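You operate a simulated robot arm through the tools that you are given. There is no shell and no other tool.

The job below is to be done with a simulated robot arm. You get a single attempt, and the scene is never put back.

JOB
Put things in order on the right drain board. At the end: the teal scrub pad stands on top of the teal slip; the yellow sponge stands where the green soap bottle stood; the green soap bottle stands where the white ladle stood; the white ladle stands where the black brush stood; the black brush stands on top of the brown bands carton; whatever was shut is shut again. Leave all else as you found it, and nothing knocked over.

It is judged by the outcome, as a careful person would: the job done as asked, and still so three seconds after it is handed in. It fails if anything else is knocked over, pushed out of place, dropped, spilled or broken.

ROBOT AND FRAMES
A 7-joint arm with a two-finger parallel gripper, fixed in place. Base frame: the origin is at the foot of the arm, x ahead of it, y to its left, z up; the work surface is at about z = 85. Units: cm, degrees, N and s.
With the tool pointing down near the work surface it reaches from about 30 to 70 cm from the base axis. Its first joint turns from -66.0 to 66.0 degrees. Payload 1.57 kg.
The tool frame sits at the grasp point between the pads (the TCP): z along the fingers, y along the line on which they close. The tips reach 3 cm beyond it. The gripper opens to 11 cm. The fingers are 2.4 cm wide and 1.2 cm thick; the gripper's body (4.8 by 11.2 cm) begins 7.8 cm behind the TCP.
Orientation is that of the tool frame in the base frame, as a unit quaternion [x, y, z, w]. With the fingers straight down and closing along the base's y, the tool's x points along the base's -x, its y along +y and its z along -z.

CONTROLS
- The arm moves only by the tool move_arm. Its argument "rows" is a list that holds one entry, the list of rows, each a list of 7 numbers: the opening in per cent of the stroke, from 0 (shut) to 100 (fully open), then the shift along the tool's x, y, z in cm, then the turn, a rotation vector about the tool's x, y, z in degrees. In form: [[[claw, x, y, z, ax, ay, az], ...]]. A call has 1 to 20 rows; each row shifts and turns the commanded pose from where the row before left it, along the tool's axes as they then stand. Rows are played at 5 a second. More than 5 cm and 8.6 degrees between two rows, or a gripper value outside its range, and nothing of the call is played. A pose out of reach is approached as far as the arm can. The call stops where the force on the tool passes 40 N (or 10 N more than at its start, if that is more) or the arm is blocked; 0.2 s more then pass. The fingers move at their own pace (about 10.8 cm/s each) and stop on an object; they squeeze with about 39 N. The grip force told is the motor's: it shows also when the fingers shut on nothing. Time passes only in rows, and 0.2 s behind the last, so rows that do not move let the fingers close. It gives the time, the measured TCP pose, the force on the tool (base axes), the opening and the grip force at its end, in the units of the frame above (readings bear some noise), with the torque about the TCP (base axes, N m) and any sound that the robot's microphone picked up.
- Cameras (640 x 400 px; columns grow to the right, rows downward): "scene" is fixed at [17.22, -39.37, 141.32]; the picture's right is [0.72, -0.69, 0.00], its down [-0.33, -0.34, -0.88] and it looks along [0.61, 0.63, -0.48] (base axes); focal length 352 px, centre (320, 200). "wrist" rides on the gripper at [7, 1.6, -14.1] in the tool frame; the picture's right is [-0.23, 0.97, 0.00], its down [-0.86, -0.20, -0.48] and it looks along [-0.47, -0.11, 0.88] (tool axes); focal length 222 px, centre (320, 200).
- camera(camera): a new picture of that camera. The clock stands still meanwhile.
- locate(camera, pixels): for up to 12 pixels [column, row] of the newest picture of that camera ("zoom" is the newest enlarged one), the place [x, y, z] in the base frame of the surface seen there, good to about 0.3 cm. The clock stands still meanwhile.
- inspect(camera, box): a new picture of the part [left, top, right, bottom] of that camera's present view, enlarged. The clock stands still meanwhile.
- close_job(): hands the job in; it is judged then, once.

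Leave the gripper open and the arm clear of the work at the hand-in unless told otherwise.

The tools are called after ">>>" by a JSON object that holds its "op" and its "data". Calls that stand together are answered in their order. move_arm: Moves the arm, as the interface text tells. Its arguments: {"type":"object","properties":{"rows":{"type":"array","items":{"type":"array","items":{"type":"array","items":{"type":"number"}}}}},"required":["rows"]} The other tools are called the same way: camera (camera) takes a picture; locate (camera, pixels) gives the place of the surface under pixels of a picture; inspect (camera, box) takes an enlarged picture of a part of a camera's view; close_job () hands the job in.

At the start:

```text
clock: 0.0
position: [38.09, 2.26, 116.49]
tool_rot: [0.0, 1.0, 0.0, 0.0]
contact_force: [-0.3, 0.5, 0.7]
wrist_torque: [0.03, -0.02, -0.02]
width: 11.01
grasp_force: 0.1
```

scene: 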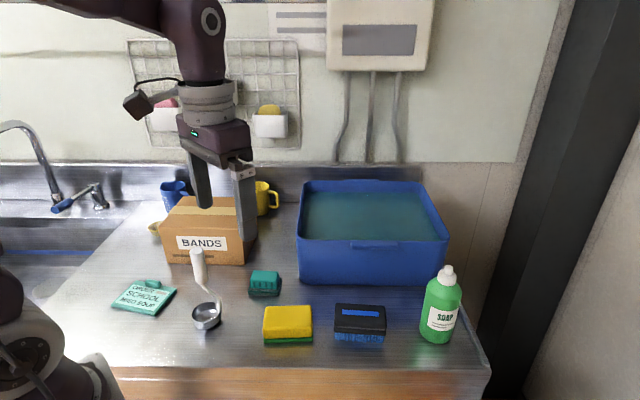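
wrist: 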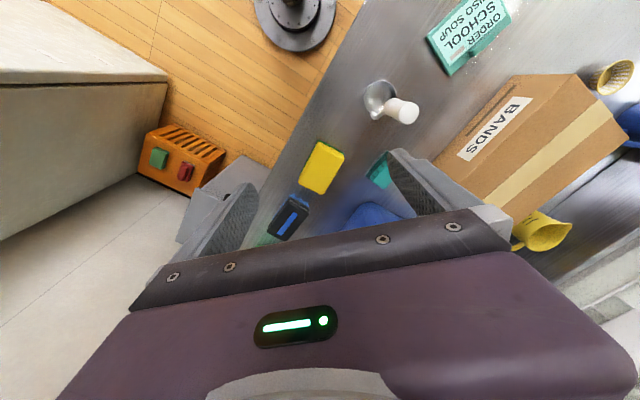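

I see the arm hovering over the counter, with the carton, slip, ladle, scrub pad, sponge, brush and bottle on the board. First I'll enlarge the main work area of the scene view.

>>> {"op": "inspect", "data": {"camera": "scene", "box": [100, 170, 300, 350]}}

>>> {"op": "inspect", "data": {"camera": "wrist", "box": [240, 0, 640, 250]}}

```text
2.22 times, centred on (200, 260) of scene
```

zoom: 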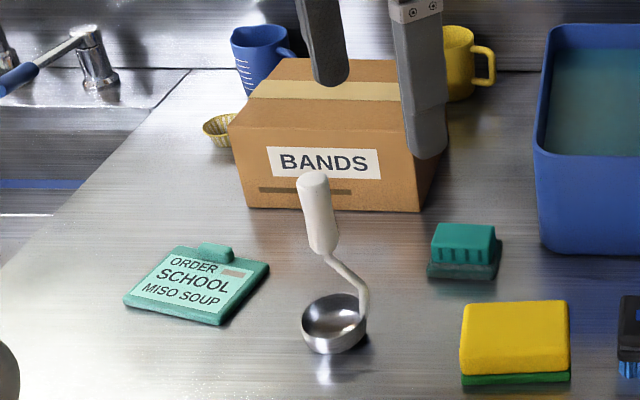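

```text
1.60 times, centred on (440, 125) of wrist
```

zoom: 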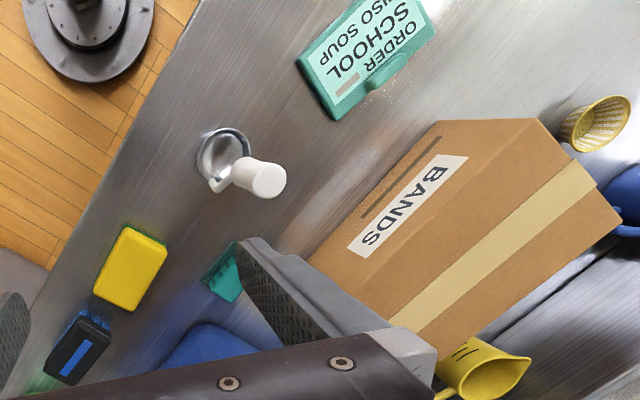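

The ladle stands upright on its bowl with the white handle up, and the slip lies flat. Next I'll locate points on each item in the scene picture: slip corners, ladle handle top and bowl, pad, and sponge corners.

>>> {"op": "camera", "data": {"camera": "scene"}}

>>> {"op": "locate", "data": {"camera": "scene", "pixels": [[112, 307], [126, 284], [176, 290], [160, 315], [145, 298], [197, 250], [199, 275], [208, 312], [253, 271], [279, 272], [277, 291], [250, 291]]}}

>>> {"op": "locate", "data": {"camera": "scene", "pixels": [[266, 308], [310, 307], [311, 333], [264, 334], [336, 305], [385, 307], [386, 330], [335, 328], [447, 270], [440, 320], [427, 284], [460, 284]]}}

>>> {"op": "locate", "data": {"camera": "scene", "pixels": [[166, 227], [182, 198], [238, 230], [205, 211], [170, 260], [243, 264], [222, 215], [195, 228], [300, 190], [302, 283], [447, 240], [425, 185]]}}

```text
taken
```

scene: 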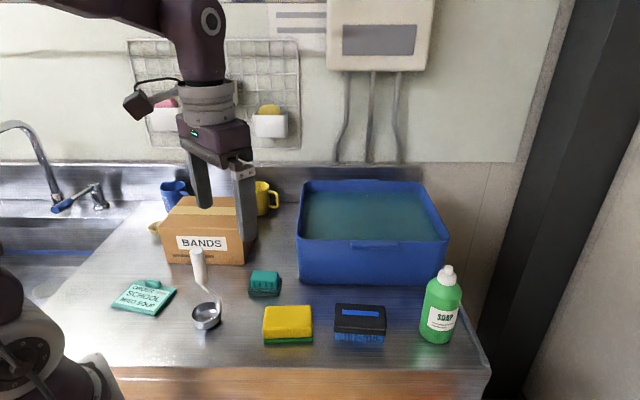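

```text
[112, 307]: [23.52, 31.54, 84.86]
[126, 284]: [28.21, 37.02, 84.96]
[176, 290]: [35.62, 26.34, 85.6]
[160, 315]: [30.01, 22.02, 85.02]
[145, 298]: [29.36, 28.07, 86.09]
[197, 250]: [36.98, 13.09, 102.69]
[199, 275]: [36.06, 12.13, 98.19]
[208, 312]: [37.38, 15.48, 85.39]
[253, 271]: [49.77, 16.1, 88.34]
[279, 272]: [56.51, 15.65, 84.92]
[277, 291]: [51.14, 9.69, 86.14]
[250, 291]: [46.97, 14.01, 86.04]
```

```text
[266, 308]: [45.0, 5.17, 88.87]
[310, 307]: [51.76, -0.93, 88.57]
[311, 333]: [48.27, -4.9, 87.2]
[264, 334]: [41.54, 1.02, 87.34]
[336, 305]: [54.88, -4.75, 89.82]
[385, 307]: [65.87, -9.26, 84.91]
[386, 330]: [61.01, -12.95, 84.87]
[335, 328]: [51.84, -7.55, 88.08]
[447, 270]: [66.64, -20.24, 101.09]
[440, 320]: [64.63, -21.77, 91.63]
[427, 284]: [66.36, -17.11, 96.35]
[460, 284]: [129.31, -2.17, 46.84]
```

```text
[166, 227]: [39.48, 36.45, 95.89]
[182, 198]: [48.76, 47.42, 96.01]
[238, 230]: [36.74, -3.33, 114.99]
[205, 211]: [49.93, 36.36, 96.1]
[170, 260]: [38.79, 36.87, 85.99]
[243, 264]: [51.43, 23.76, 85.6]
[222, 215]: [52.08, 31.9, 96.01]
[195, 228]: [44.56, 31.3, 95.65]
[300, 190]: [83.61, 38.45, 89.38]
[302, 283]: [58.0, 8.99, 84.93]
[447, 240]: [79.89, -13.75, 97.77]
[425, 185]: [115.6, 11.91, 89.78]
```

Carton top is at z≈96, the bottle's cap near z≈101, and the front row is turned about -42° in yaw. I'll look closer at the front row (sponge, brush, bottle) and at the bottle itself.

>>> {"op": "inspect", "data": {"camera": "scene", "box": [410, 255, 490, 355]}}

>>> {"op": "inspect", "data": {"camera": "scene", "box": [240, 260, 400, 360]}}

>>> {"op": "locate", "data": {"camera": "zoom", "pixels": [[110, 195], [285, 190], [282, 290], [100, 290], [392, 190], [575, 190], [578, 260], [390, 260], [390, 310], [570, 315], [60, 60], [150, 60]]}}

```text
4.00 times, centred on (450, 305) of scene
```

zoom: 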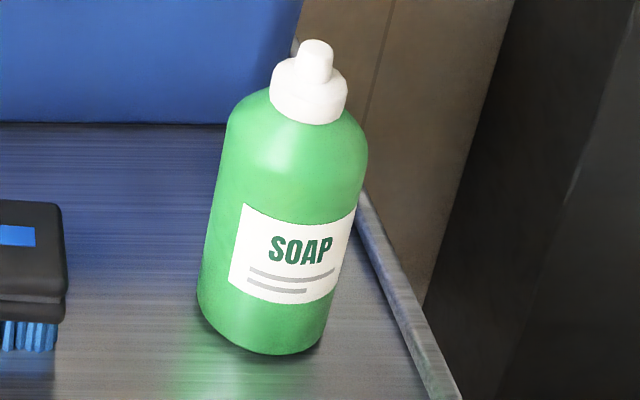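

```text
4.00 times, centred on (320, 310) of scene
```

zoom: 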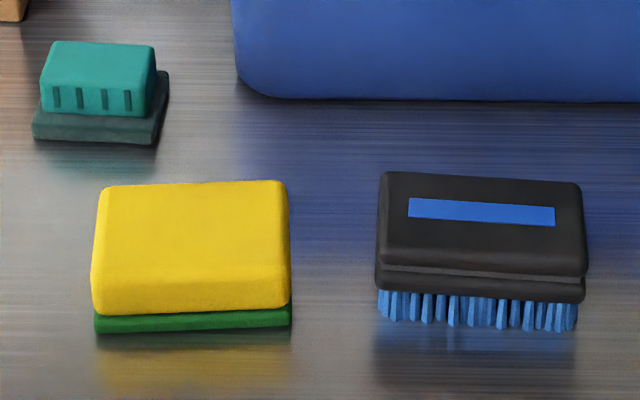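

```text
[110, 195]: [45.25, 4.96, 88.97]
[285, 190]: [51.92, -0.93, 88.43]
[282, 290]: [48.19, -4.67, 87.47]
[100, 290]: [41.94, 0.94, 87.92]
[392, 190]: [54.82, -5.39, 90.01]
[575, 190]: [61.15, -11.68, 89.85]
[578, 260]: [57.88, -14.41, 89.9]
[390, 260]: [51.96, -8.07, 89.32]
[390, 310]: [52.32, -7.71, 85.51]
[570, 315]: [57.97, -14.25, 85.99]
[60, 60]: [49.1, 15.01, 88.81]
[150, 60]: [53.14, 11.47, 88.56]
```

The row of items and the carton share a frame turned about -45°. The brush is about 9 × 4.5 cm with its centre near (56.5, -9.9) and its top at z≈90. I'll turn the tool +45° about its z so it closes across the brush, then move above the brush for a wrist view.

>>> {"op": "move_arm", "data": {"rows": [[[100, 0, 0, 0, 0, 0, 7.5], [100, 0, 0, 0, 0, 0, 7.5], [100, 0, 0, 0, 0, 0, 7.5], [100, 0, 0, 0, 0, 0, 7.5], [100, 0, 0, 0, 0, 0, 7.5], [100, 0, 0, 0, 0, 0, 7.5], [100, -4.3, 0.9, 0, 0, 0, 0], [100, -4.3, 0.9, 0, 0, 0, 0], [100, -4.3, 0.9, 0, 0, 0, 0], [100, -4.3, 0.9, 0, 0, 0, 0], [100, -4.4, 0.8, 0, 0, 0, 0], [100, 0, 0, 0, 0, 0, 0]]]}}

>>> {"op": "camera", "data": {"camera": "wrist"}}

>>> {"op": "camera", "data": {"camera": "scene"}}

```text
clock: 2.6
position: [56.34, -9.8, 116.32]
tool_rot: [0.383, 0.924, 0.0, 0.0]
contact_force: [0.5, -0.7, -0.1]
wrist_torque: [-0.05, 0.01, 0.02]
width: 10.99
grasp_force: 0.0
```

```text
taken
```

wrist: 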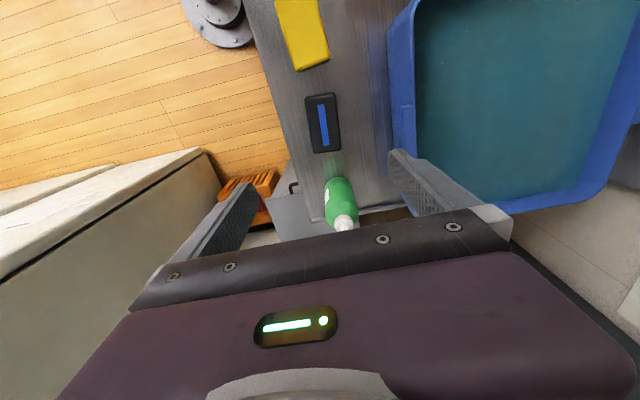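

```text
taken
```

scene: 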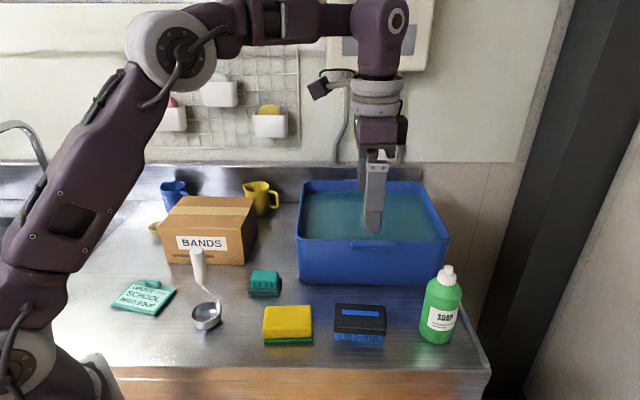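

In the wrist view the brush sits at (323, 123), and the sponge and bottle are in view too. The scene view now shows the carton unobstructed. I'll locate the brush, sponge and bottle in the wrist picture and the carton top corners in the scene picture.

>>> {"op": "locate", "data": {"camera": "wrist", "pixels": [[307, 97], [335, 95], [340, 149], [315, 152], [323, 124], [280, 20], [297, 68], [328, 59], [330, 182], [348, 181], [340, 200], [344, 223]]}}

>>> {"op": "locate", "data": {"camera": "scene", "pixels": [[168, 231], [183, 197], [253, 198], [243, 237], [212, 213], [197, 216], [230, 220], [205, 250], [166, 261], [245, 265], [256, 242], [446, 270]]}}

>>> {"op": "inspect", "data": {"camera": "wrist", "box": [270, 60, 400, 240]}}

```text
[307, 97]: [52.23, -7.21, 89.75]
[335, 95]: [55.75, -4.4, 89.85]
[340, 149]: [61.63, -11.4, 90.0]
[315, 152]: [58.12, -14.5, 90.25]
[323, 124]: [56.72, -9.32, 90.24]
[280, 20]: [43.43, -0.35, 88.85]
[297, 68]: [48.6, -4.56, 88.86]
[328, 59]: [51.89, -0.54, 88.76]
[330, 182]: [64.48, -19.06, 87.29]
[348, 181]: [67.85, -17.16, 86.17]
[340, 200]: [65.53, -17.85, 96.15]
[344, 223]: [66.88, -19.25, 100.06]
```

```text
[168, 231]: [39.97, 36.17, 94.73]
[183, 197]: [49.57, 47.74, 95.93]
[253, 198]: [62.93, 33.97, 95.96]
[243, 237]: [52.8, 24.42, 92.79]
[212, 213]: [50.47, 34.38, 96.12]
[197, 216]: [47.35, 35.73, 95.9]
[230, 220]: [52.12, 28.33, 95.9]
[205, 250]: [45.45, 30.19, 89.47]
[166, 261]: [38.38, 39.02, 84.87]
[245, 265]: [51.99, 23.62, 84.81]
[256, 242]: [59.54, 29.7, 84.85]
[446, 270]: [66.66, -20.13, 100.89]
```

```text
2.22 times, centred on (335, 150) of wrist
```

zoom: 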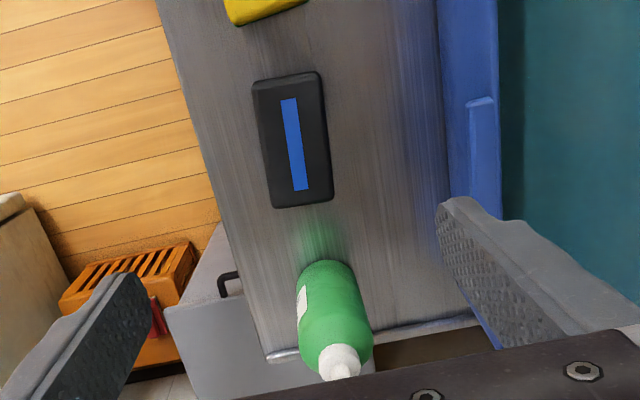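

The brush centre is near (56.8, -9.6) and its yaw is a bit steeper than -45°. I'll locate the blue strip ends and brush edges in the enlarged picture to pin down the yaw.

>>> {"op": "locate", "data": {"camera": "zoom", "pixels": [[289, 100], [301, 188], [258, 90], [318, 80], [328, 195], [278, 202], [293, 145], [327, 300], [340, 362], [372, 340], [300, 320], [310, 270]]}}

```text
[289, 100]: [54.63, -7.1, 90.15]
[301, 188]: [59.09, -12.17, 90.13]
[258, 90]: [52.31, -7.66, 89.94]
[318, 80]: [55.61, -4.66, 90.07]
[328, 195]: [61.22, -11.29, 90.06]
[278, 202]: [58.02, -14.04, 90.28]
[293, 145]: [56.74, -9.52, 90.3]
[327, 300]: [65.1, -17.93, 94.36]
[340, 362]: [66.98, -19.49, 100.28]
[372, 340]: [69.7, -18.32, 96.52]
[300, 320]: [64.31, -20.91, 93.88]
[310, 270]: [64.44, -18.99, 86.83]
```

The brush centre is (56.85, -9.6) with yaw about -48.5°. I'll turn 3.5° more, line up, and descend to TCP z≈88.7, which puts the tips at about 85.7, then close.

>>> {"op": "move_arm", "data": {"rows": [[[80, -0.2, 0.5, 0, 0, 0, 3.5], [80, 0, 0, 4.5, 0, 0, 0], [80, 0, 0, 4.5, 0, 0, 0], [80, 0, 0, 4.5, 0, 0, 0], [80, 0, 0, 4.5, 0, 0, 0], [80, 0, 0, 4.5, 0, 0, 0], [80, 0, 0, 3.0, 0, 0, 0], [80, 0, 0, 0, 0, 0, 0]]]}}

>>> {"op": "camera", "data": {"camera": "wrist"}}

>>> {"op": "inspect", "data": {"camera": "scene", "box": [280, 220, 480, 350]}}

```text
clock: 4.4
position: [56.51, -9.43, 90.79]
tool_rot: [0.41, 0.912, 0.001, 0.0]
contact_force: [0.3, -0.3, -0.3]
wrist_torque: [0.0, -0.02, 0.02]
width: 8.81
grasp_force: 0.0
```

```text
taken
```

wrist: 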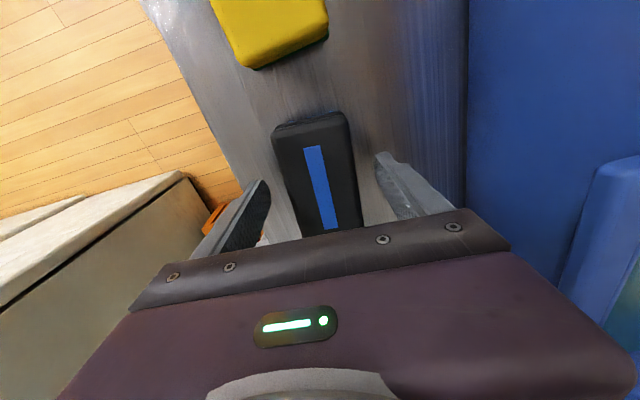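

```text
3.08 times, centred on (380, 285) of scene
```

zoom: 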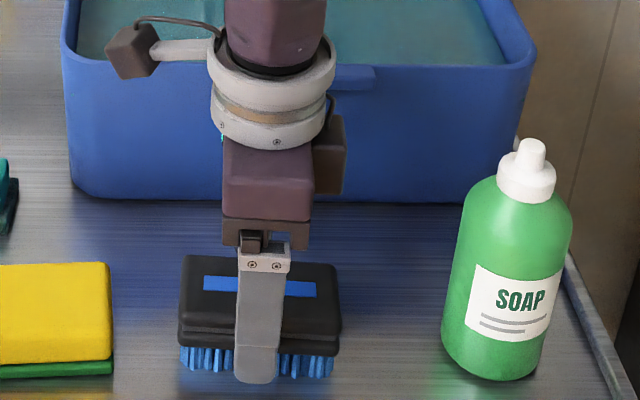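

The fingers straddle the brush squarely. I'll lower 2.1 cm more and close.

>>> {"op": "move_arm", "data": {"rows": [[[80, 0, 0, 2.1, 0, 0, 0], [80, 0, 0, 0, 0, 0, 0], [20, 0, 0, 0, 0, 0, 0], [20, 0, 0, 0, 0, 0, 0], [20, 0, 0, 0, 0, 0, 0], [20, 0, 0, 0, 0, 0, 0]]]}}

```text
clock: 5.8
position: [56.71, -9.45, 89.01]
tool_rot: [0.411, 0.911, -0.001, 0.001]
contact_force: [-0.7, -0.3, -0.1]
wrist_torque: [-0.02, 0.01, 0.02]
width: 5.4
grasp_force: 39.1
```

The gripper holds the brush (width 5.4, 39 N). I'll lift it 23 cm, check the hold, and then carry it over to the carton.

>>> {"op": "move_arm", "data": {"rows": [[[20, 0, 0, -2, 0, 0, 0], [20, 0, 0, -3, 0, 0, 0], [20, 0, 0, -4.5, 0, 0, 0], [20, 0, 0, -4.5, 0, 0, 0], [20, 0, 0, -4.5, 0, 0, 0], [20, 0, 0, -4.5, 0, 0, 0], [20, 0, 0, 0, 0, 0, 0]]]}}

>>> {"op": "camera", "data": {"camera": "scene"}}

```text
clock: 7.4
position: [56.73, -9.61, 111.88]
tool_rot: [0.41, 0.912, 0.0, 0.0]
contact_force: [0.8, -0.4, -0.2]
wrist_torque: [0.02, 0.0, 0.01]
width: 5.44
grasp_force: 39.0
```

```text
taken
```

scene: 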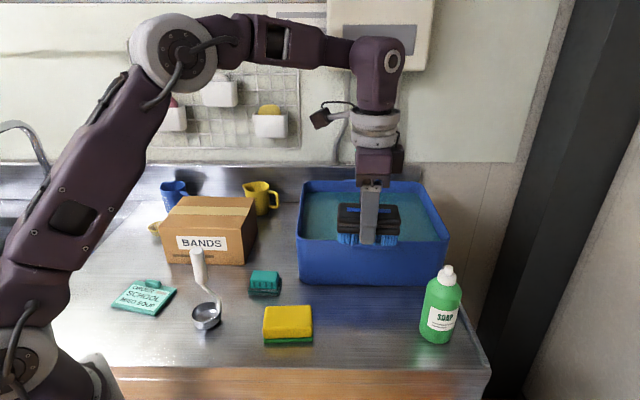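

The brush is held level and clear. I'll carry it above the carton centre at (51, 35.3) with a 2.5° turn to line it up with the carton.

>>> {"op": "move_arm", "data": {"rows": [[[20, 2.0, 1.3, 0, 0, 0, 0], [20, 3.73, 2.54, 0, 0, 0, 0], [20, 3.73, 2.54, 0, 0, 0, 0], [20, 3.73, 2.54, 0, 0, 0, 0], [20, 3.73, 2.54, 0, 0, 0, 0], [20, 3.73, 2.54, 0, 0, 0, 0], [20, 3.73, 2.54, 0, 0, 0, 0], [20, 3.73, 2.54, 0, 0, 0, 0], [20, 3.73, 2.54, 0, 0, 0, 0], [20, 3.73, 2.54, 0, 0, 0, 0], [20, 1.7, 1.24, 0, 0, 0, 0], [20, 0, 0, 0, 0, 0, -2.5], [20, 0, 0, 0, 0, 0, 0]]]}}

>>> {"op": "camera", "data": {"camera": "scene"}}

>>> {"op": "camera", "data": {"camera": "wrist"}}

```text
clock: 10.2
position: [51.48, 34.99, 111.85]
tool_rot: [0.391, 0.921, 0.0, 0.0]
contact_force: [0.4, 0.1, -0.5]
wrist_torque: [0.0, -0.03, -0.01]
width: 5.43
grasp_force: 39.4
```

```text
taken
```

scene: 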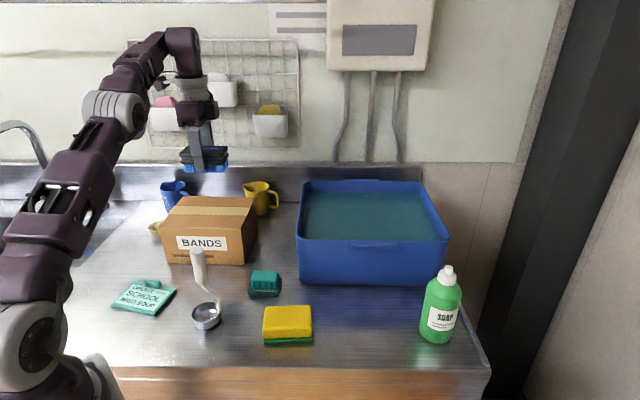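

```text
taken
```

wrist: 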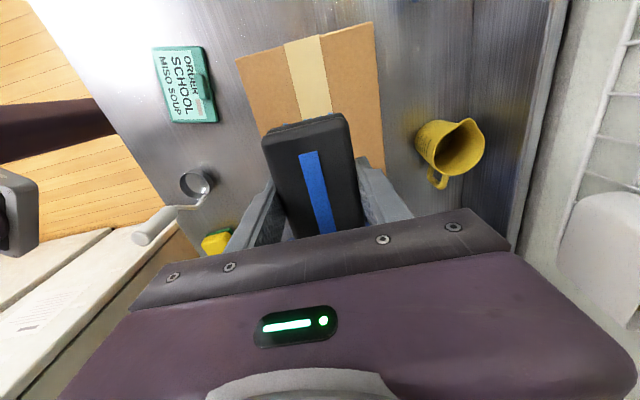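

The brush is over the carton in both views. I'll lower it to just above contact at TCP ≈100.4.

>>> {"op": "move_arm", "data": {"rows": [[[20, 0, 0, 4, 0, 0, 0], [20, 0, 0, 4, 0, 0, 0], [20, 0, 0, 2, 0, 0, 0], [20, 0, 0, 1, 0, 0, 0], [20, 0, 0, 0.4, 0, 0, 0], [20, 0, 0, 0, 0, 0, 0], [20, 0, 0, 0, 0, 0, 0]]]}}

>>> {"op": "inspect", "data": {"camera": "scene", "box": [140, 140, 300, 280]}}

```text
clock: 11.8
position: [51.22, 35.06, 100.5]
tool_rot: [0.39, 0.921, 0.001, 0.0]
contact_force: [0.2, 0.1, -0.1]
wrist_torque: [0.05, 0.03, 0.05]
width: 5.43
grasp_force: 39.6
```

```text
2.86 times, centred on (220, 210) of scene
```

zoom: 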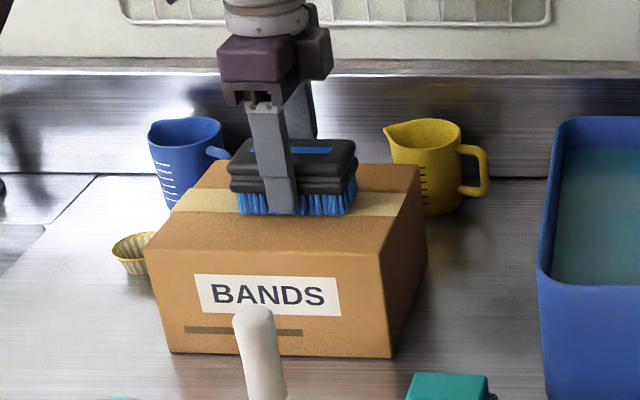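

The brush is just above the carton's tape. I'll lower it in 0.15 cm steps to feel for contact.

>>> {"op": "move_arm", "data": {"rows": [[[20, 0, 0, 0.15, 0, 0, 0], [20, 0, 0, 0.15, 0, 0, 0], [20, 0, 0, 0.1, 0, 0, 0], [20, 0, 0, 0, 0, 0, 0]]]}}

```text
clock: 12.8
position: [51.28, 35.05, 100.02]
tool_rot: [0.39, 0.921, 0.0, 0.001]
contact_force: [1.0, -0.9, -0.7]
wrist_torque: [0.02, -0.02, 0.0]
width: 5.42
grasp_force: 38.6
```

No contact yet at 100.0, so I'll keep lowering in small steps.

>>> {"op": "move_arm", "data": {"rows": [[[20, 0, 0, 0.1, 0, 0, 0], [20, 0, 0, 0.1, 0, 0, 0], [20, 0, 0, 0, 0, 0, 0]]]}}

```text
clock: 13.6
position: [51.27, 35.14, 99.89]
tool_rot: [0.391, 0.921, 0.001, 0.001]
contact_force: [-2.5, 2.8, 8.9]
wrist_torque: [-0.03, 0.14, -0.03]
width: 5.4
grasp_force: 39.1
```

The tool now reads 8.9 N upward, so the brush is resting on the carton. I'll release it and rise straight up.

>>> {"op": "move_arm", "data": {"rows": [[[60, 0, 0, 0, 0, 0, 0], [80, 0, 0, 0, 0, 0, 0], [80, 0, 0, 0, 0, 0, 0], [80, 0, 0, -2, 0, 0, 0], [80, 0, 0, -4, 0, 0, 0], [80, 0, 0, -4, 0, 0, 0], [80, 0, 0, -4, 0, 0, 0], [80, 0, 0, -4, 0, 0, 0], [80, 0, 0, 0, 0, 0, 0]]]}}

>>> {"op": "camera", "data": {"camera": "scene"}}

>>> {"op": "camera", "data": {"camera": "wrist"}}

```text
clock: 15.6
position: [50.06, 35.11, 113.47]
tool_rot: [0.372, 0.928, -0.017, 0.003]
contact_force: [0.2, 0.3, -0.5]
wrist_torque: [0.0, 0.0, 0.01]
width: 8.81
grasp_force: 0.0
out of reach, approached as far as the arm can: row 7, 8
```

```text
taken
```

scene: 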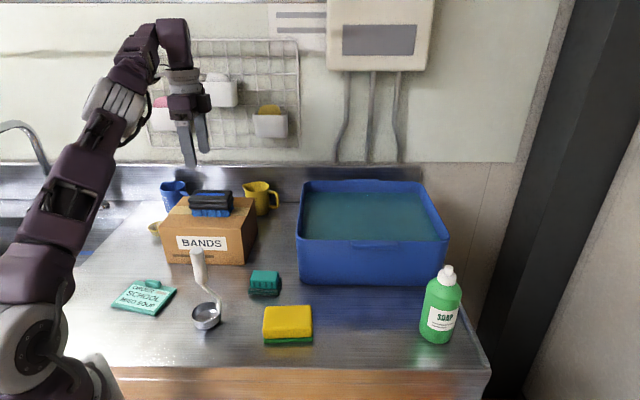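

```text
taken
```

wrist: 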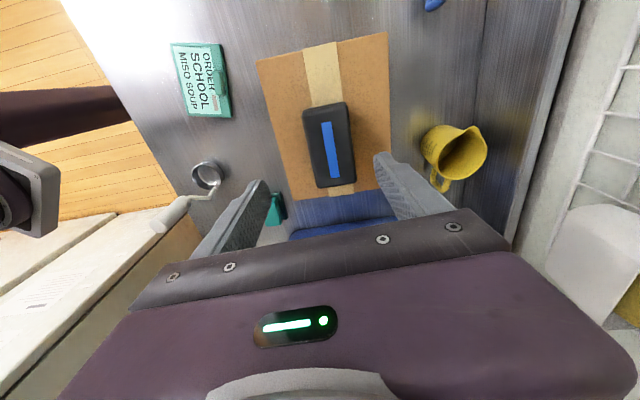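

The brush rests on the carton. The arm reached its height limit on the way up, so I'll lower the commanded height by 4 cm and move back towards the ladle for a look from above.

>>> {"op": "move_arm", "data": {"rows": [[[80, 0, 0, 4, 0, 0, 0], [80, 0, -4, 0, 0, 0, 0], [80, -1, -4, 0, 0, 0, 0], [80, -1, -4, 0, 0, 0, 0], [80, -1, -4, 0, 0, 0, 0], [80, -1, -4, 0, 0, 0, 0], [80, -1, -3, 0, 0, 0, 0], [80, -0.9, -3, 0, 0, 0, 0], [80, 0, 0, 0, 0, 0, 0]]]}}

>>> {"op": "camera", "data": {"camera": "wrist"}}

>>> {"op": "camera", "data": {"camera": "scene"}}

```text
clock: 17.6
position: [36.17, 12.79, 111.0]
tool_rot: [0.39, 0.921, 0.0, 0.0]
contact_force: [0.4, 0.1, -0.1]
wrist_torque: [-0.02, 0.03, 0.01]
width: 8.8
grasp_force: 0.1
```

```text
taken
```

wrist: 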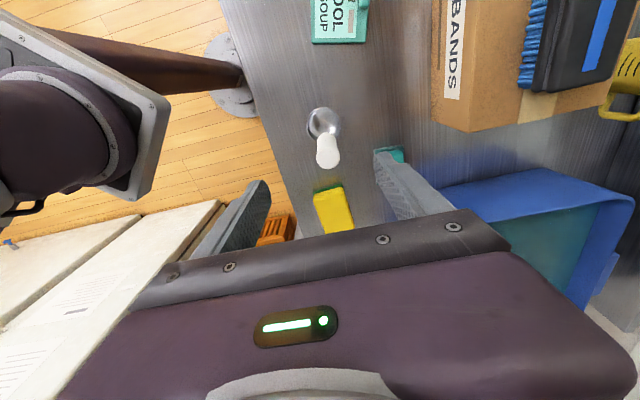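

```text
taken
```

scene: 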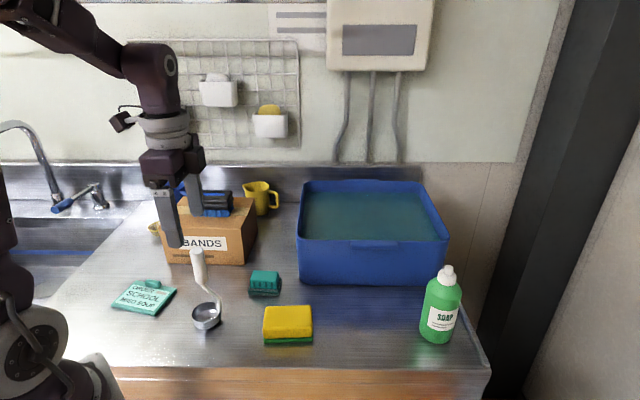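

The ladle's handle shows at (327, 150) and its bowl at (322, 122) in the wrist view. I'll zoom in on both cameras to measure them.

>>> {"op": "inspect", "data": {"camera": "wrist", "box": [282, 90, 372, 185]}}

>>> {"op": "locate", "data": {"camera": "zoom", "pixels": [[300, 320], [340, 310], [315, 350], [310, 220], [260, 170], [200, 190], [290, 120], [370, 160], [340, 240], [310, 170]]}}

>>> {"op": "inspect", "data": {"camera": "scene", "box": [170, 240, 240, 340]}}

```text
4.21 times, centred on (327, 138) of wrist
```

zoom: 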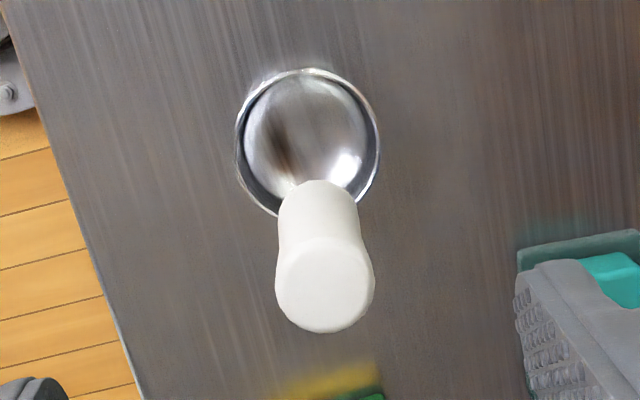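

```text
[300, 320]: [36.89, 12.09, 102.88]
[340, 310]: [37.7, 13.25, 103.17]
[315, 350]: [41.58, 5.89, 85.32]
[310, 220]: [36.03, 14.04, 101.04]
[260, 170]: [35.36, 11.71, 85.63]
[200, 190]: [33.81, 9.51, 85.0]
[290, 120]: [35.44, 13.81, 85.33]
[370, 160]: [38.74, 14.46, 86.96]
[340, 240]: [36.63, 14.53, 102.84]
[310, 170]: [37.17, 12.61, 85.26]
```

```text
4.00 times, centred on (205, 290) of scene
```

zoom: 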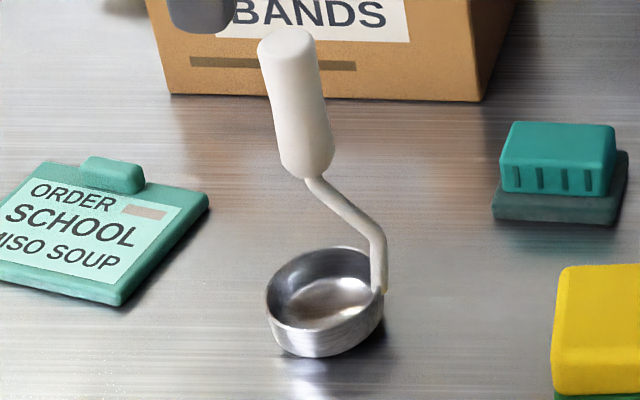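

The handle bends back over the bowl's centre. I'll locate the rim and handle-top points more finely.

>>> {"op": "inspect", "data": {"camera": "wrist", "box": [282, 90, 372, 185]}}

>>> {"op": "locate", "data": {"camera": "zoom", "pixels": [[241, 150], [376, 150], [305, 72], [262, 204], [308, 130], [325, 290], [285, 285], [365, 285], [325, 325], [325, 250], [305, 260], [345, 260]]}}

>>> {"op": "inspect", "data": {"camera": "scene", "box": [170, 240, 240, 340]}}

>>> {"op": "locate", "data": {"camera": "zoom", "pixels": [[268, 305], [383, 292], [325, 250], [320, 350], [318, 328], [286, 48], [270, 90], [315, 90], [290, 165], [325, 165], [300, 120], [345, 215]]}}

```text
4.21 times, centred on (327, 138) of wrist
```

zoom: 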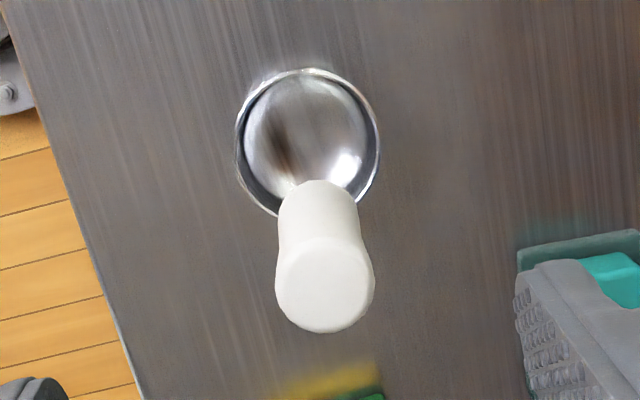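

```text
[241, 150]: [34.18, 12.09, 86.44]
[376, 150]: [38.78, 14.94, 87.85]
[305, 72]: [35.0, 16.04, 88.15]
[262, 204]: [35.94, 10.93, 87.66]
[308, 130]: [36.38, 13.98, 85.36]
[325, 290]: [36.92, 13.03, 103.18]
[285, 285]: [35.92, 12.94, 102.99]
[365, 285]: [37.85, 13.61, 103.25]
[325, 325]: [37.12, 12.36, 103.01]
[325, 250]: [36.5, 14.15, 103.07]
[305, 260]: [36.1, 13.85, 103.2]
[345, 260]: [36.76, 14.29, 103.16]
```

```text
4.00 times, centred on (205, 290) of scene
```

zoom: 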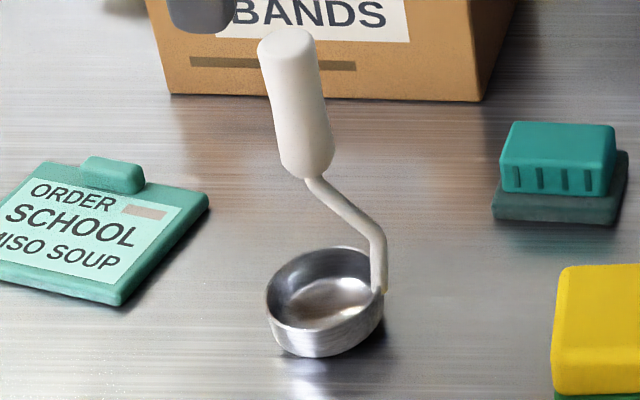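

```text
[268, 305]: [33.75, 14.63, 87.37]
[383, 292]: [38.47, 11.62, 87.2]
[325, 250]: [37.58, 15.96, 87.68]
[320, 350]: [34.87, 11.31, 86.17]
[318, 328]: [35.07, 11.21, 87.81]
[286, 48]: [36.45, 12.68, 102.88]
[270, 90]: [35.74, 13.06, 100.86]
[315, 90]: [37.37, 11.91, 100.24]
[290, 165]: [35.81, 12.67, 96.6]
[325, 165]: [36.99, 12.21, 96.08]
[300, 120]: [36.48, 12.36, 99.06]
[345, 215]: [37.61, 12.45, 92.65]
```

The bowl's rim centre is about (36.4, 13.4), the handle centre about (36.9, 13.2) and its top is at z≈103. I'll centre over the handle, descend to TCP z≈98.5 and check before closing.

>>> {"op": "move_arm", "data": {"rows": [[[80, -0.2, 0.7, 0, 0, 0, 0], [80, 0, 0, 4, 0, 0, 0], [80, 0, 0, 4, 0, 0, 0], [80, 0, 0, 4.3, 0, 0, 0], [80, 0, 0, 0, 0, 0, 0]]]}}

>>> {"op": "camera", "data": {"camera": "wrist"}}

>>> {"op": "inspect", "data": {"camera": "scene", "box": [140, 200, 260, 340]}}

```text
clock: 18.8
position: [36.6, 12.79, 98.81]
tool_rot: [0.391, 0.92, 0.0, 0.0]
contact_force: [0.2, 0.2, 1.2]
wrist_torque: [0.01, 0.0, -0.04]
width: 8.82
grasp_force: 0.1
```

```text
taken
```

wrist: 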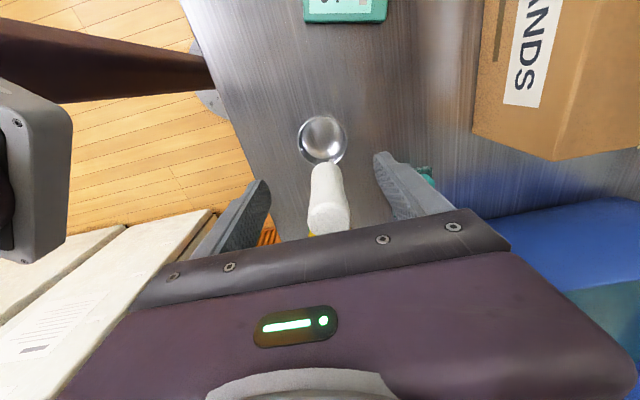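

```text
2.86 times, centred on (200, 270) of scene
```

zoom: 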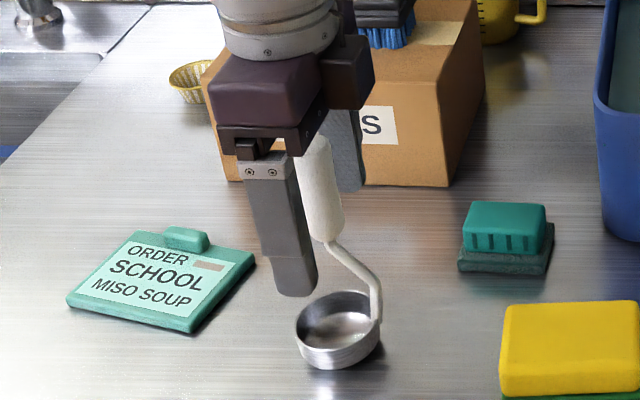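

The handle sits between the fingers about 0.4 cm towards tool +y. I'll shift by that and close.

>>> {"op": "move_arm", "data": {"rows": [[[80, 0, 0.4, 0.2, 0, 0, 0], [60, 0, 0, 0, 0, 0, 0], [45, 0, 0, 0, 0, 0, 0], [0, 0, 0, 0, 0, 0, 0], [0, 0, 0, 0, 0, 0, 0], [0, 0, 0, 0, 0, 0, 0]]]}}

>>> {"op": "inspect", "data": {"camera": "scene", "box": [140, 200, 260, 340]}}

>>> {"op": "camera", "data": {"camera": "wrist"}}

```text
clock: 20.2
position: [37.0, 13.1, 98.57]
tool_rot: [0.391, 0.92, 0.0, 0.0]
contact_force: [-0.9, -0.1, 0.1]
wrist_torque: [0.02, -0.02, 0.03]
width: 2.29
grasp_force: 34.9
```

```text
2.86 times, centred on (200, 270) of scene
```

zoom: 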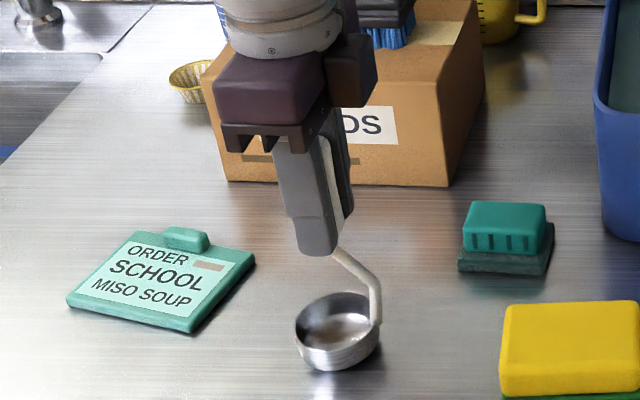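

```text
taken
```

wrist: 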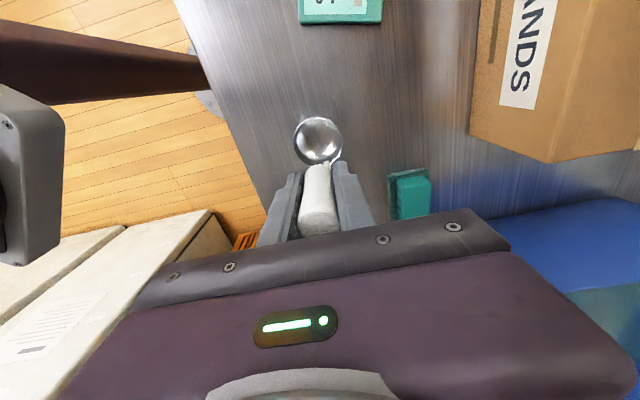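

The handle is gripped (2.3 cm) and the ladle hasn't moved. I'll lift it 12 cm slowly and check that it stays upright.

>>> {"op": "move_arm", "data": {"rows": [[[0, 0, 0, -0.5, 0, 0, 0], [0, 0, 0, -1.5, 0, 0, 0], [0, 0, 0, -2.5, 0, 0, 0], [0, 0, 0, -2.5, 0, 0, 0], [0, 0, 0, -2.5, 0, 0, 0], [0, 0, 0, -2.5, 0, 0, 0], [0, 0, 0, 0, 0, 0, 0]]]}}

>>> {"op": "camera", "data": {"camera": "scene"}}

```text
clock: 21.8
position: [37.14, 13.5, 110.61]
tool_rot: [0.391, 0.921, -0.001, 0.0]
contact_force: [0.3, 0.0, -1.1]
wrist_torque: [-0.03, -0.01, -0.04]
width: 2.3
grasp_force: 35.3
```

```text
taken
```

scene: 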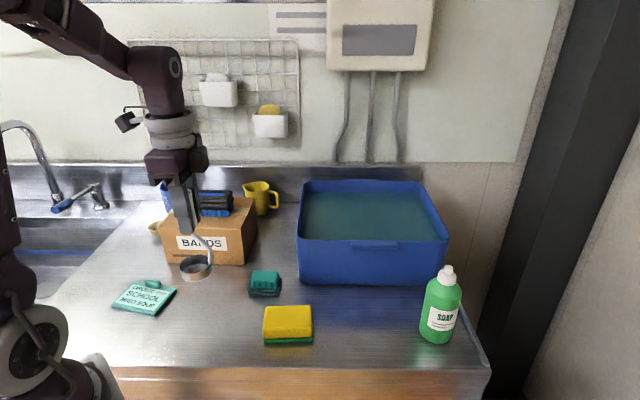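

The ladle hangs upright. I'll carry it over to the brush's old spot, near (56.9, -9.6).

>>> {"op": "move_arm", "data": {"rows": [[[0, -1.5, -0.07, 0, 0, 0, 0], [0, -3, -0.14, 0, 0, 0, 0], [0, -3, -0.14, 0, 0, 0, 0], [0, -3, -0.14, 0, 0, 0, 0], [0, -3, -0.14, 0, 0, 0, 0], [0, -3, -0.14, 0, 0, 0, 0], [0, -3, -0.14, 0, 0, 0, 0], [0, -3, -0.14, 0, 0, 0, 0], [0, -3, -0.14, 0, 0, 0, 0], [0, -3, -0.14, 0, 0, 0, 0], [0, -1.8, -0.08, 0, 0, 0, 0], [0, 0, 0, 0, 0, 0, 0], [0, 0, 0, 0, 0, 0, 0]]]}}

>>> {"op": "camera", "data": {"camera": "wrist"}}

>>> {"op": "camera", "data": {"camera": "scene"}}

```text
clock: 24.6
position: [56.98, -9.55, 110.63]
tool_rot: [0.391, 0.921, 0.0, 0.001]
contact_force: [0.2, -0.4, -1.0]
wrist_torque: [0.01, 0.01, -0.04]
width: 2.29
grasp_force: 35.2
```

```text
taken
```

wrist: 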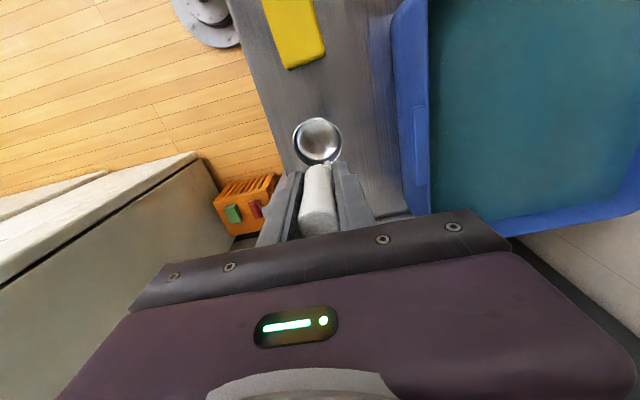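

```text
taken
```

scene: 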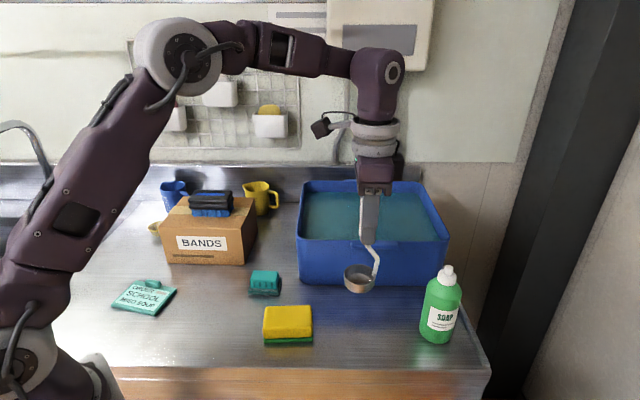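

The ladle is over the brush's old spot and clear of everything. I'll lower it, finishing in small steps.

>>> {"op": "move_arm", "data": {"rows": [[[0, 0, 0, 3, 0, 0, 0], [0, 0, 0, 3, 0, 0, 0], [0, 0, 0, 3, 0, 0, 0], [0, 0, 0, 2, 0, 0, 0], [0, 0, 0, 0.6, 0, 0, 0], [0, 0, 0, 0.2, 0, 0, 0], [0, 0, 0, 0, 0, 0, 0], [0, 0, 0, 0, 0, 0, 0]]]}}

>>> {"op": "inspect", "data": {"camera": "scene", "box": [300, 220, 460, 360]}}

```text
clock: 26.4
position: [57.15, -9.55, 98.81]
tool_rot: [0.391, 0.92, 0.0, 0.0]
contact_force: [0.0, -1.2, -1.5]
wrist_torque: [0.01, 0.01, -0.01]
width: 2.31
grasp_force: 36.0
```

```text
2.86 times, centred on (380, 290) of scene
```

zoom: 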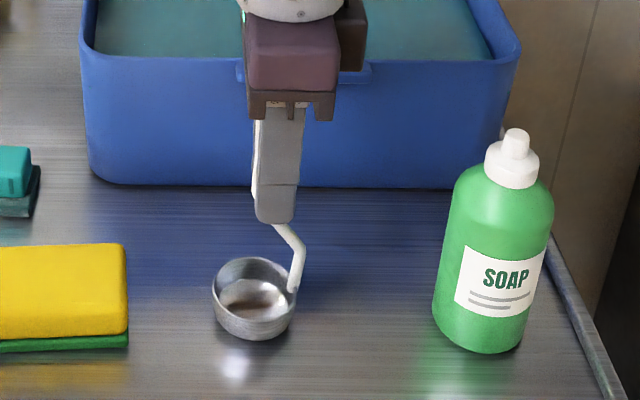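

The bowl is nearly down. I'll locate its rim to check that it's centred on the brush's spot.

>>> {"op": "locate", "data": {"camera": "zoom", "pixels": [[216, 290], [292, 293], [255, 260], [253, 318], [253, 335], [250, 296]]}}

>>> {"op": "move_arm", "data": {"rows": [[[0, 0, 0, 0.1, 0, 0, 0], [0, 0, 0, 0.1, 0, 0, 0], [0, 0, 0, 0, 0, 0, 0]]]}}

```text
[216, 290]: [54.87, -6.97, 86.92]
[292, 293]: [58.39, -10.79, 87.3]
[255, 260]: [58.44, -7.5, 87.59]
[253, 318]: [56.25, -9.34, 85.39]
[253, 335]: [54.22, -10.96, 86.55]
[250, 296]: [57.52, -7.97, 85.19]
```

```text
clock: 27.2
position: [57.22, -9.63, 98.62]
tool_rot: [0.39, 0.921, 0.0, 0.001]
contact_force: [-1.1, -2.0, 13.6]
wrist_torque: [-0.12, 0.3, -0.06]
width: 2.3
grasp_force: 35.4
```

It touches down at 13.6 N, and the bowl centre is at about (56.5, -9.1). I'll ease off slightly, release, and rise straight up.

>>> {"op": "move_arm", "data": {"rows": [[[0, 0, 0, -0.08, 0, 0, 0], [0, 0, 0, 0, 0, 0, 0], [40, 0, 0, 0, 0, 0, 0], [80, 0, 0, 0, 0, 0, 0], [80, 0, 0, 0, 0, 0, 0], [80, 0, 0, -2, 0, 0, 0], [80, 0, 0, -4, 0, 0, 0], [80, 0, 0, -4, 0, 0, 0], [80, 0, 0, -4, 0, 0, 0], [80, 0, 0, 0, 0, 0, 0]]]}}

>>> {"op": "camera", "data": {"camera": "scene"}}

>>> {"op": "camera", "data": {"camera": "wrist"}}

```text
clock: 29.4
position: [57.21, -9.42, 112.93]
tool_rot: [0.39, 0.921, 0.0, 0.0]
contact_force: [0.2, 0.2, 0.1]
wrist_torque: [0.0, 0.0, 0.0]
width: 8.79
grasp_force: 0.1
```

```text
taken
```

scene: 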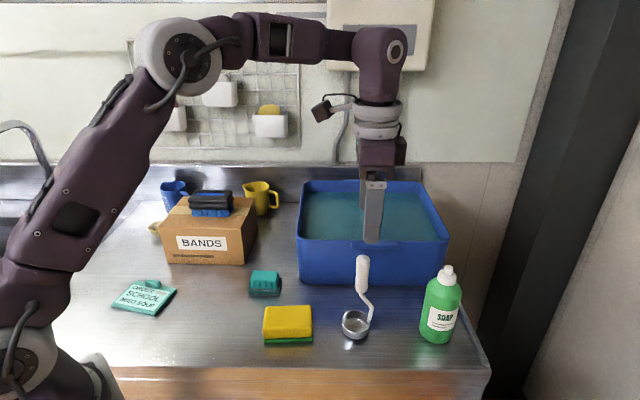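

```text
taken
```

wrist: 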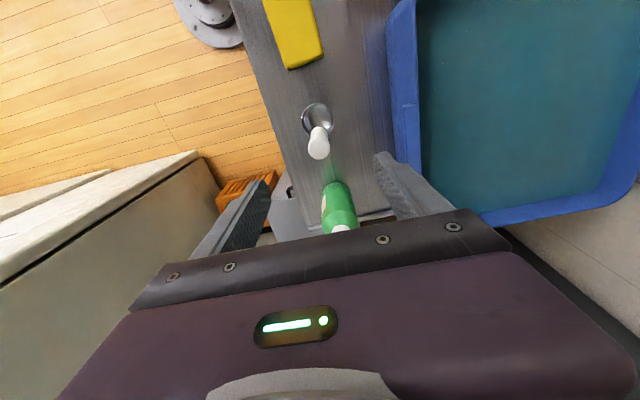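

The ladle stands at the brush's old spot. Next is the bottle, which is near the reach limit, so I'll measure its cap, shoulder and base.

>>> {"op": "inspect", "data": {"camera": "scene", "box": [410, 255, 490, 355]}}

>>> {"op": "locate", "data": {"camera": "zoom", "pixels": [[316, 46], [316, 75], [280, 95], [340, 95], [310, 118], [232, 130], [290, 140], [362, 140], [205, 290], [262, 345], [275, 250], [330, 320]]}}

>>> {"op": "inspect", "data": {"camera": "wrist", "box": [280, 150, 400, 250]}}

>>> {"op": "locate", "data": {"camera": "zoom", "pixels": [[235, 250], [415, 230], [300, 150], [370, 150], [320, 300], [325, 418]]}}

```text
4.00 times, centred on (450, 305) of scene
```

zoom: 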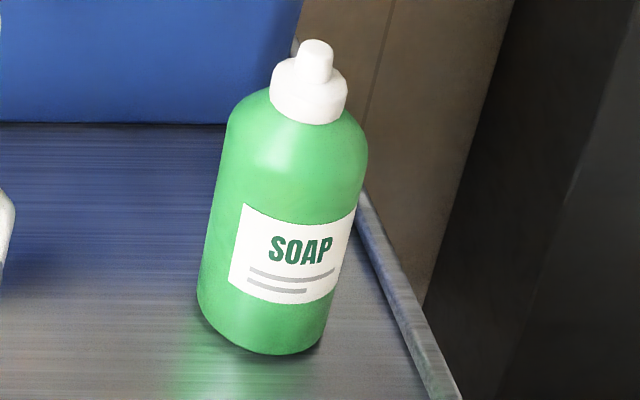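

```text
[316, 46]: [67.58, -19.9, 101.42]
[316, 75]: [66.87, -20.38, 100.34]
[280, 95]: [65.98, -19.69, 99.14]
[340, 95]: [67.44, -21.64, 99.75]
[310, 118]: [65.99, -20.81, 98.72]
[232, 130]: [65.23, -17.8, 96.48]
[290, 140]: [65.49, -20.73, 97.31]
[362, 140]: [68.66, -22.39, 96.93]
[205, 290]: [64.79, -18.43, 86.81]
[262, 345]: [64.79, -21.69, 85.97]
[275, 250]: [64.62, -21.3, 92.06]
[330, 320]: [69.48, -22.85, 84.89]
```

```text
4.00 times, centred on (340, 200) of wrist
```

zoom: 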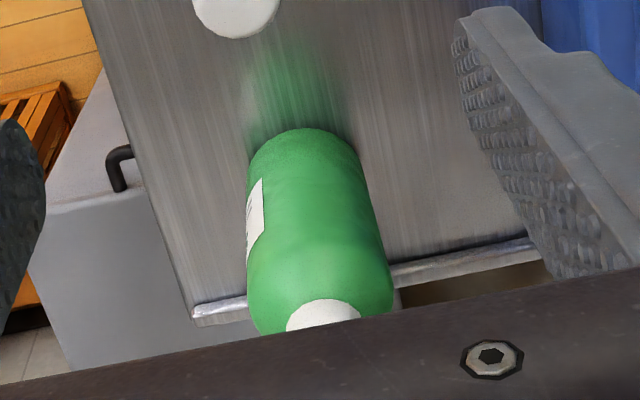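

```text
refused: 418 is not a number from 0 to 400
```

The bottle's centre is about (67.1, -19.7), roughly 70 cm out at the reach limit. It's about 6 cm across with its top at z≈101.6. I'll yaw the tool to the radial direction, which also keeps the wrist camera away from the ladle, and tilt it 12° outward about the closing axis. Then I'll move over beside the bottle.

>>> {"op": "move_arm", "data": {"rows": [[[100, 0, 0, 0, 0, 0, -7.4], [100, 0, 0, 0, 0, 0, -7.4], [100, 0, 0, 0, 0, 0, -7.4], [100, 0, 0, 0, 0, 0, -7.4], [100, 0, 0, 0, 0, -6, 0], [100, 0, 0, 0, 0, -6, 0], [100, -0.92, -3.5, 1.68, 0, 0, 0], [100, -0.92, -3.5, 1.68, 0, 0, 0], [100, 0, 0, 0, 0, 0, 0]]]}}

>>> {"op": "camera", "data": {"camera": "wrist"}}

>>> {"op": "camera", "data": {"camera": "scene"}}

```text
clock: 31.4
position: [57.82, -16.98, 109.88]
tool_rot: [0.141, 0.985, -0.015, 0.103]
contact_force: [-0.2, 0.3, -1.4]
wrist_torque: [-0.01, 0.01, -0.02]
width: 11.01
grasp_force: 0.1
```

```text
taken
```

wrist: 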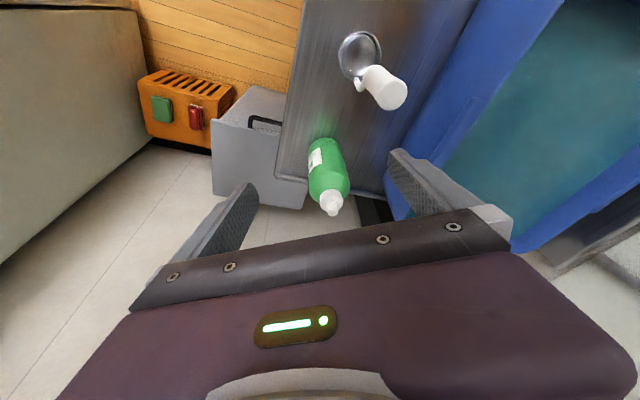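

```text
taken
```

scene: 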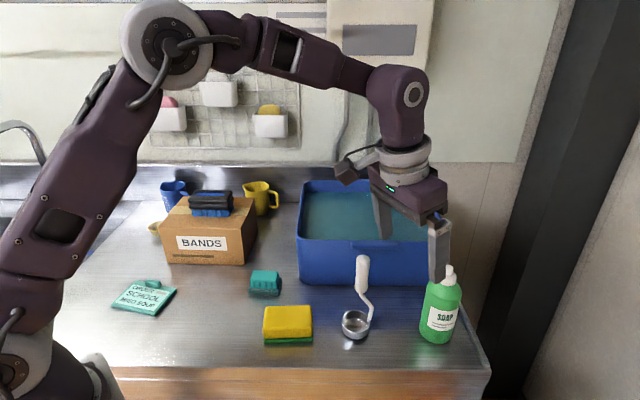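

The bottle is now clear in the wrist view, with its cap at (331, 203). I'll zoom in and locate its centre precisely.

>>> {"op": "inspect", "data": {"camera": "wrist", "box": [290, 130, 370, 220]}}

>>> {"op": "locate", "data": {"camera": "zoom", "pixels": [[325, 340], [325, 300], [290, 310], [360, 310], [245, 270], [400, 270], [230, 170], [310, 60], [310, 200], [365, 150], [330, 355], [318, 252]]}}

```text
4.44 times, centred on (330, 175) of wrist
```

zoom: 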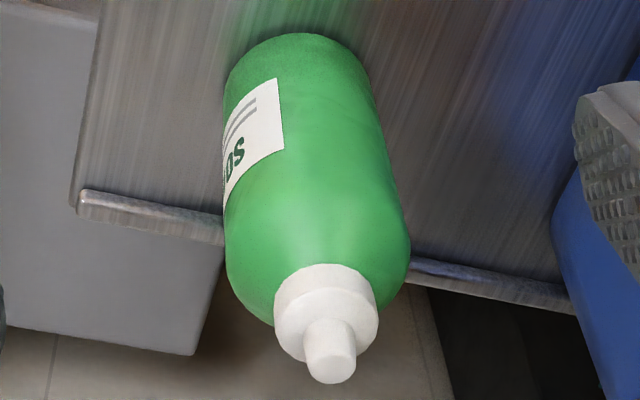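

```text
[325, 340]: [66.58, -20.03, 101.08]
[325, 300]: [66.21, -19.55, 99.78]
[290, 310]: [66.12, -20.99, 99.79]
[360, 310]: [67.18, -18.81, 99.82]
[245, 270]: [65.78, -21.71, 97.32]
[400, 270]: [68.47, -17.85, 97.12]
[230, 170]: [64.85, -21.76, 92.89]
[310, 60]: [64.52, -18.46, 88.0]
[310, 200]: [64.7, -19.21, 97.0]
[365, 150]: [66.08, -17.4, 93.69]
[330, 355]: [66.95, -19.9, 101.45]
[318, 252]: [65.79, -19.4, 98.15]
```

The bottle's centre is (67.0, -19.8). I'll move out and down in four steps to about r=66.7, z=98, with the fingers straddling.

>>> {"op": "move_arm", "data": {"rows": [[[100, -0.965, 0, 3.27, 0, 0, 0], [100, -0.965, 0, 3.27, 0, 0, 0], [100, -0.965, 0, 3.27, 0, 0, 0], [100, -0.965, 0, 3.27, 0, 0, 0], [100, 0, 0, 0, 0, 0, 0]]]}}

>>> {"op": "camera", "data": {"camera": "wrist"}}

>>> {"op": "inspect", "data": {"camera": "scene", "box": [320, 180, 500, 360]}}

```text
clock: 32.6
position: [63.87, -18.66, 98.12]
tool_rot: [0.142, 0.984, -0.015, 0.103]
contact_force: [-0.2, -0.2, -0.3]
wrist_torque: [-0.04, 0.02, -0.01]
width: 11.0
grasp_force: 0.0
```

```text
taken
```

wrist: 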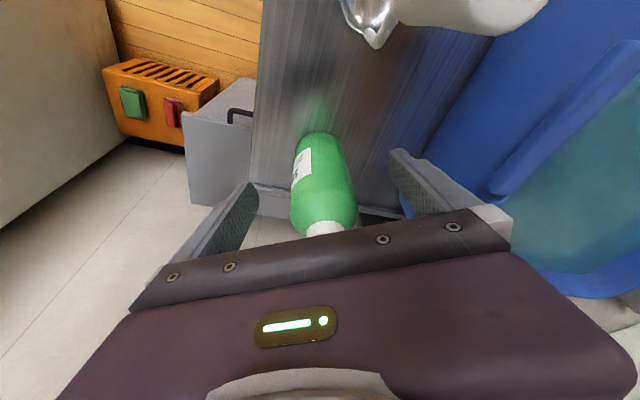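

```text
2.22 times, centred on (410, 270) of scene
```

zoom: 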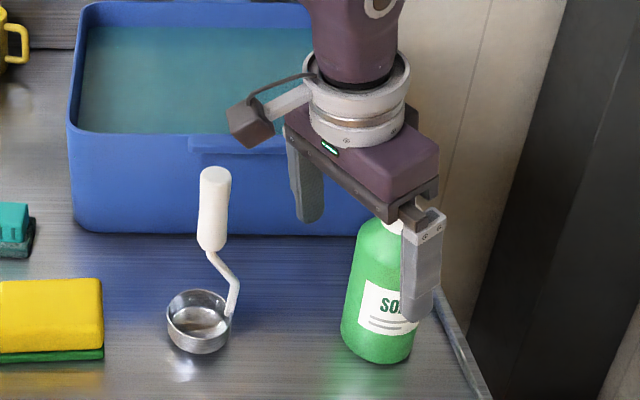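

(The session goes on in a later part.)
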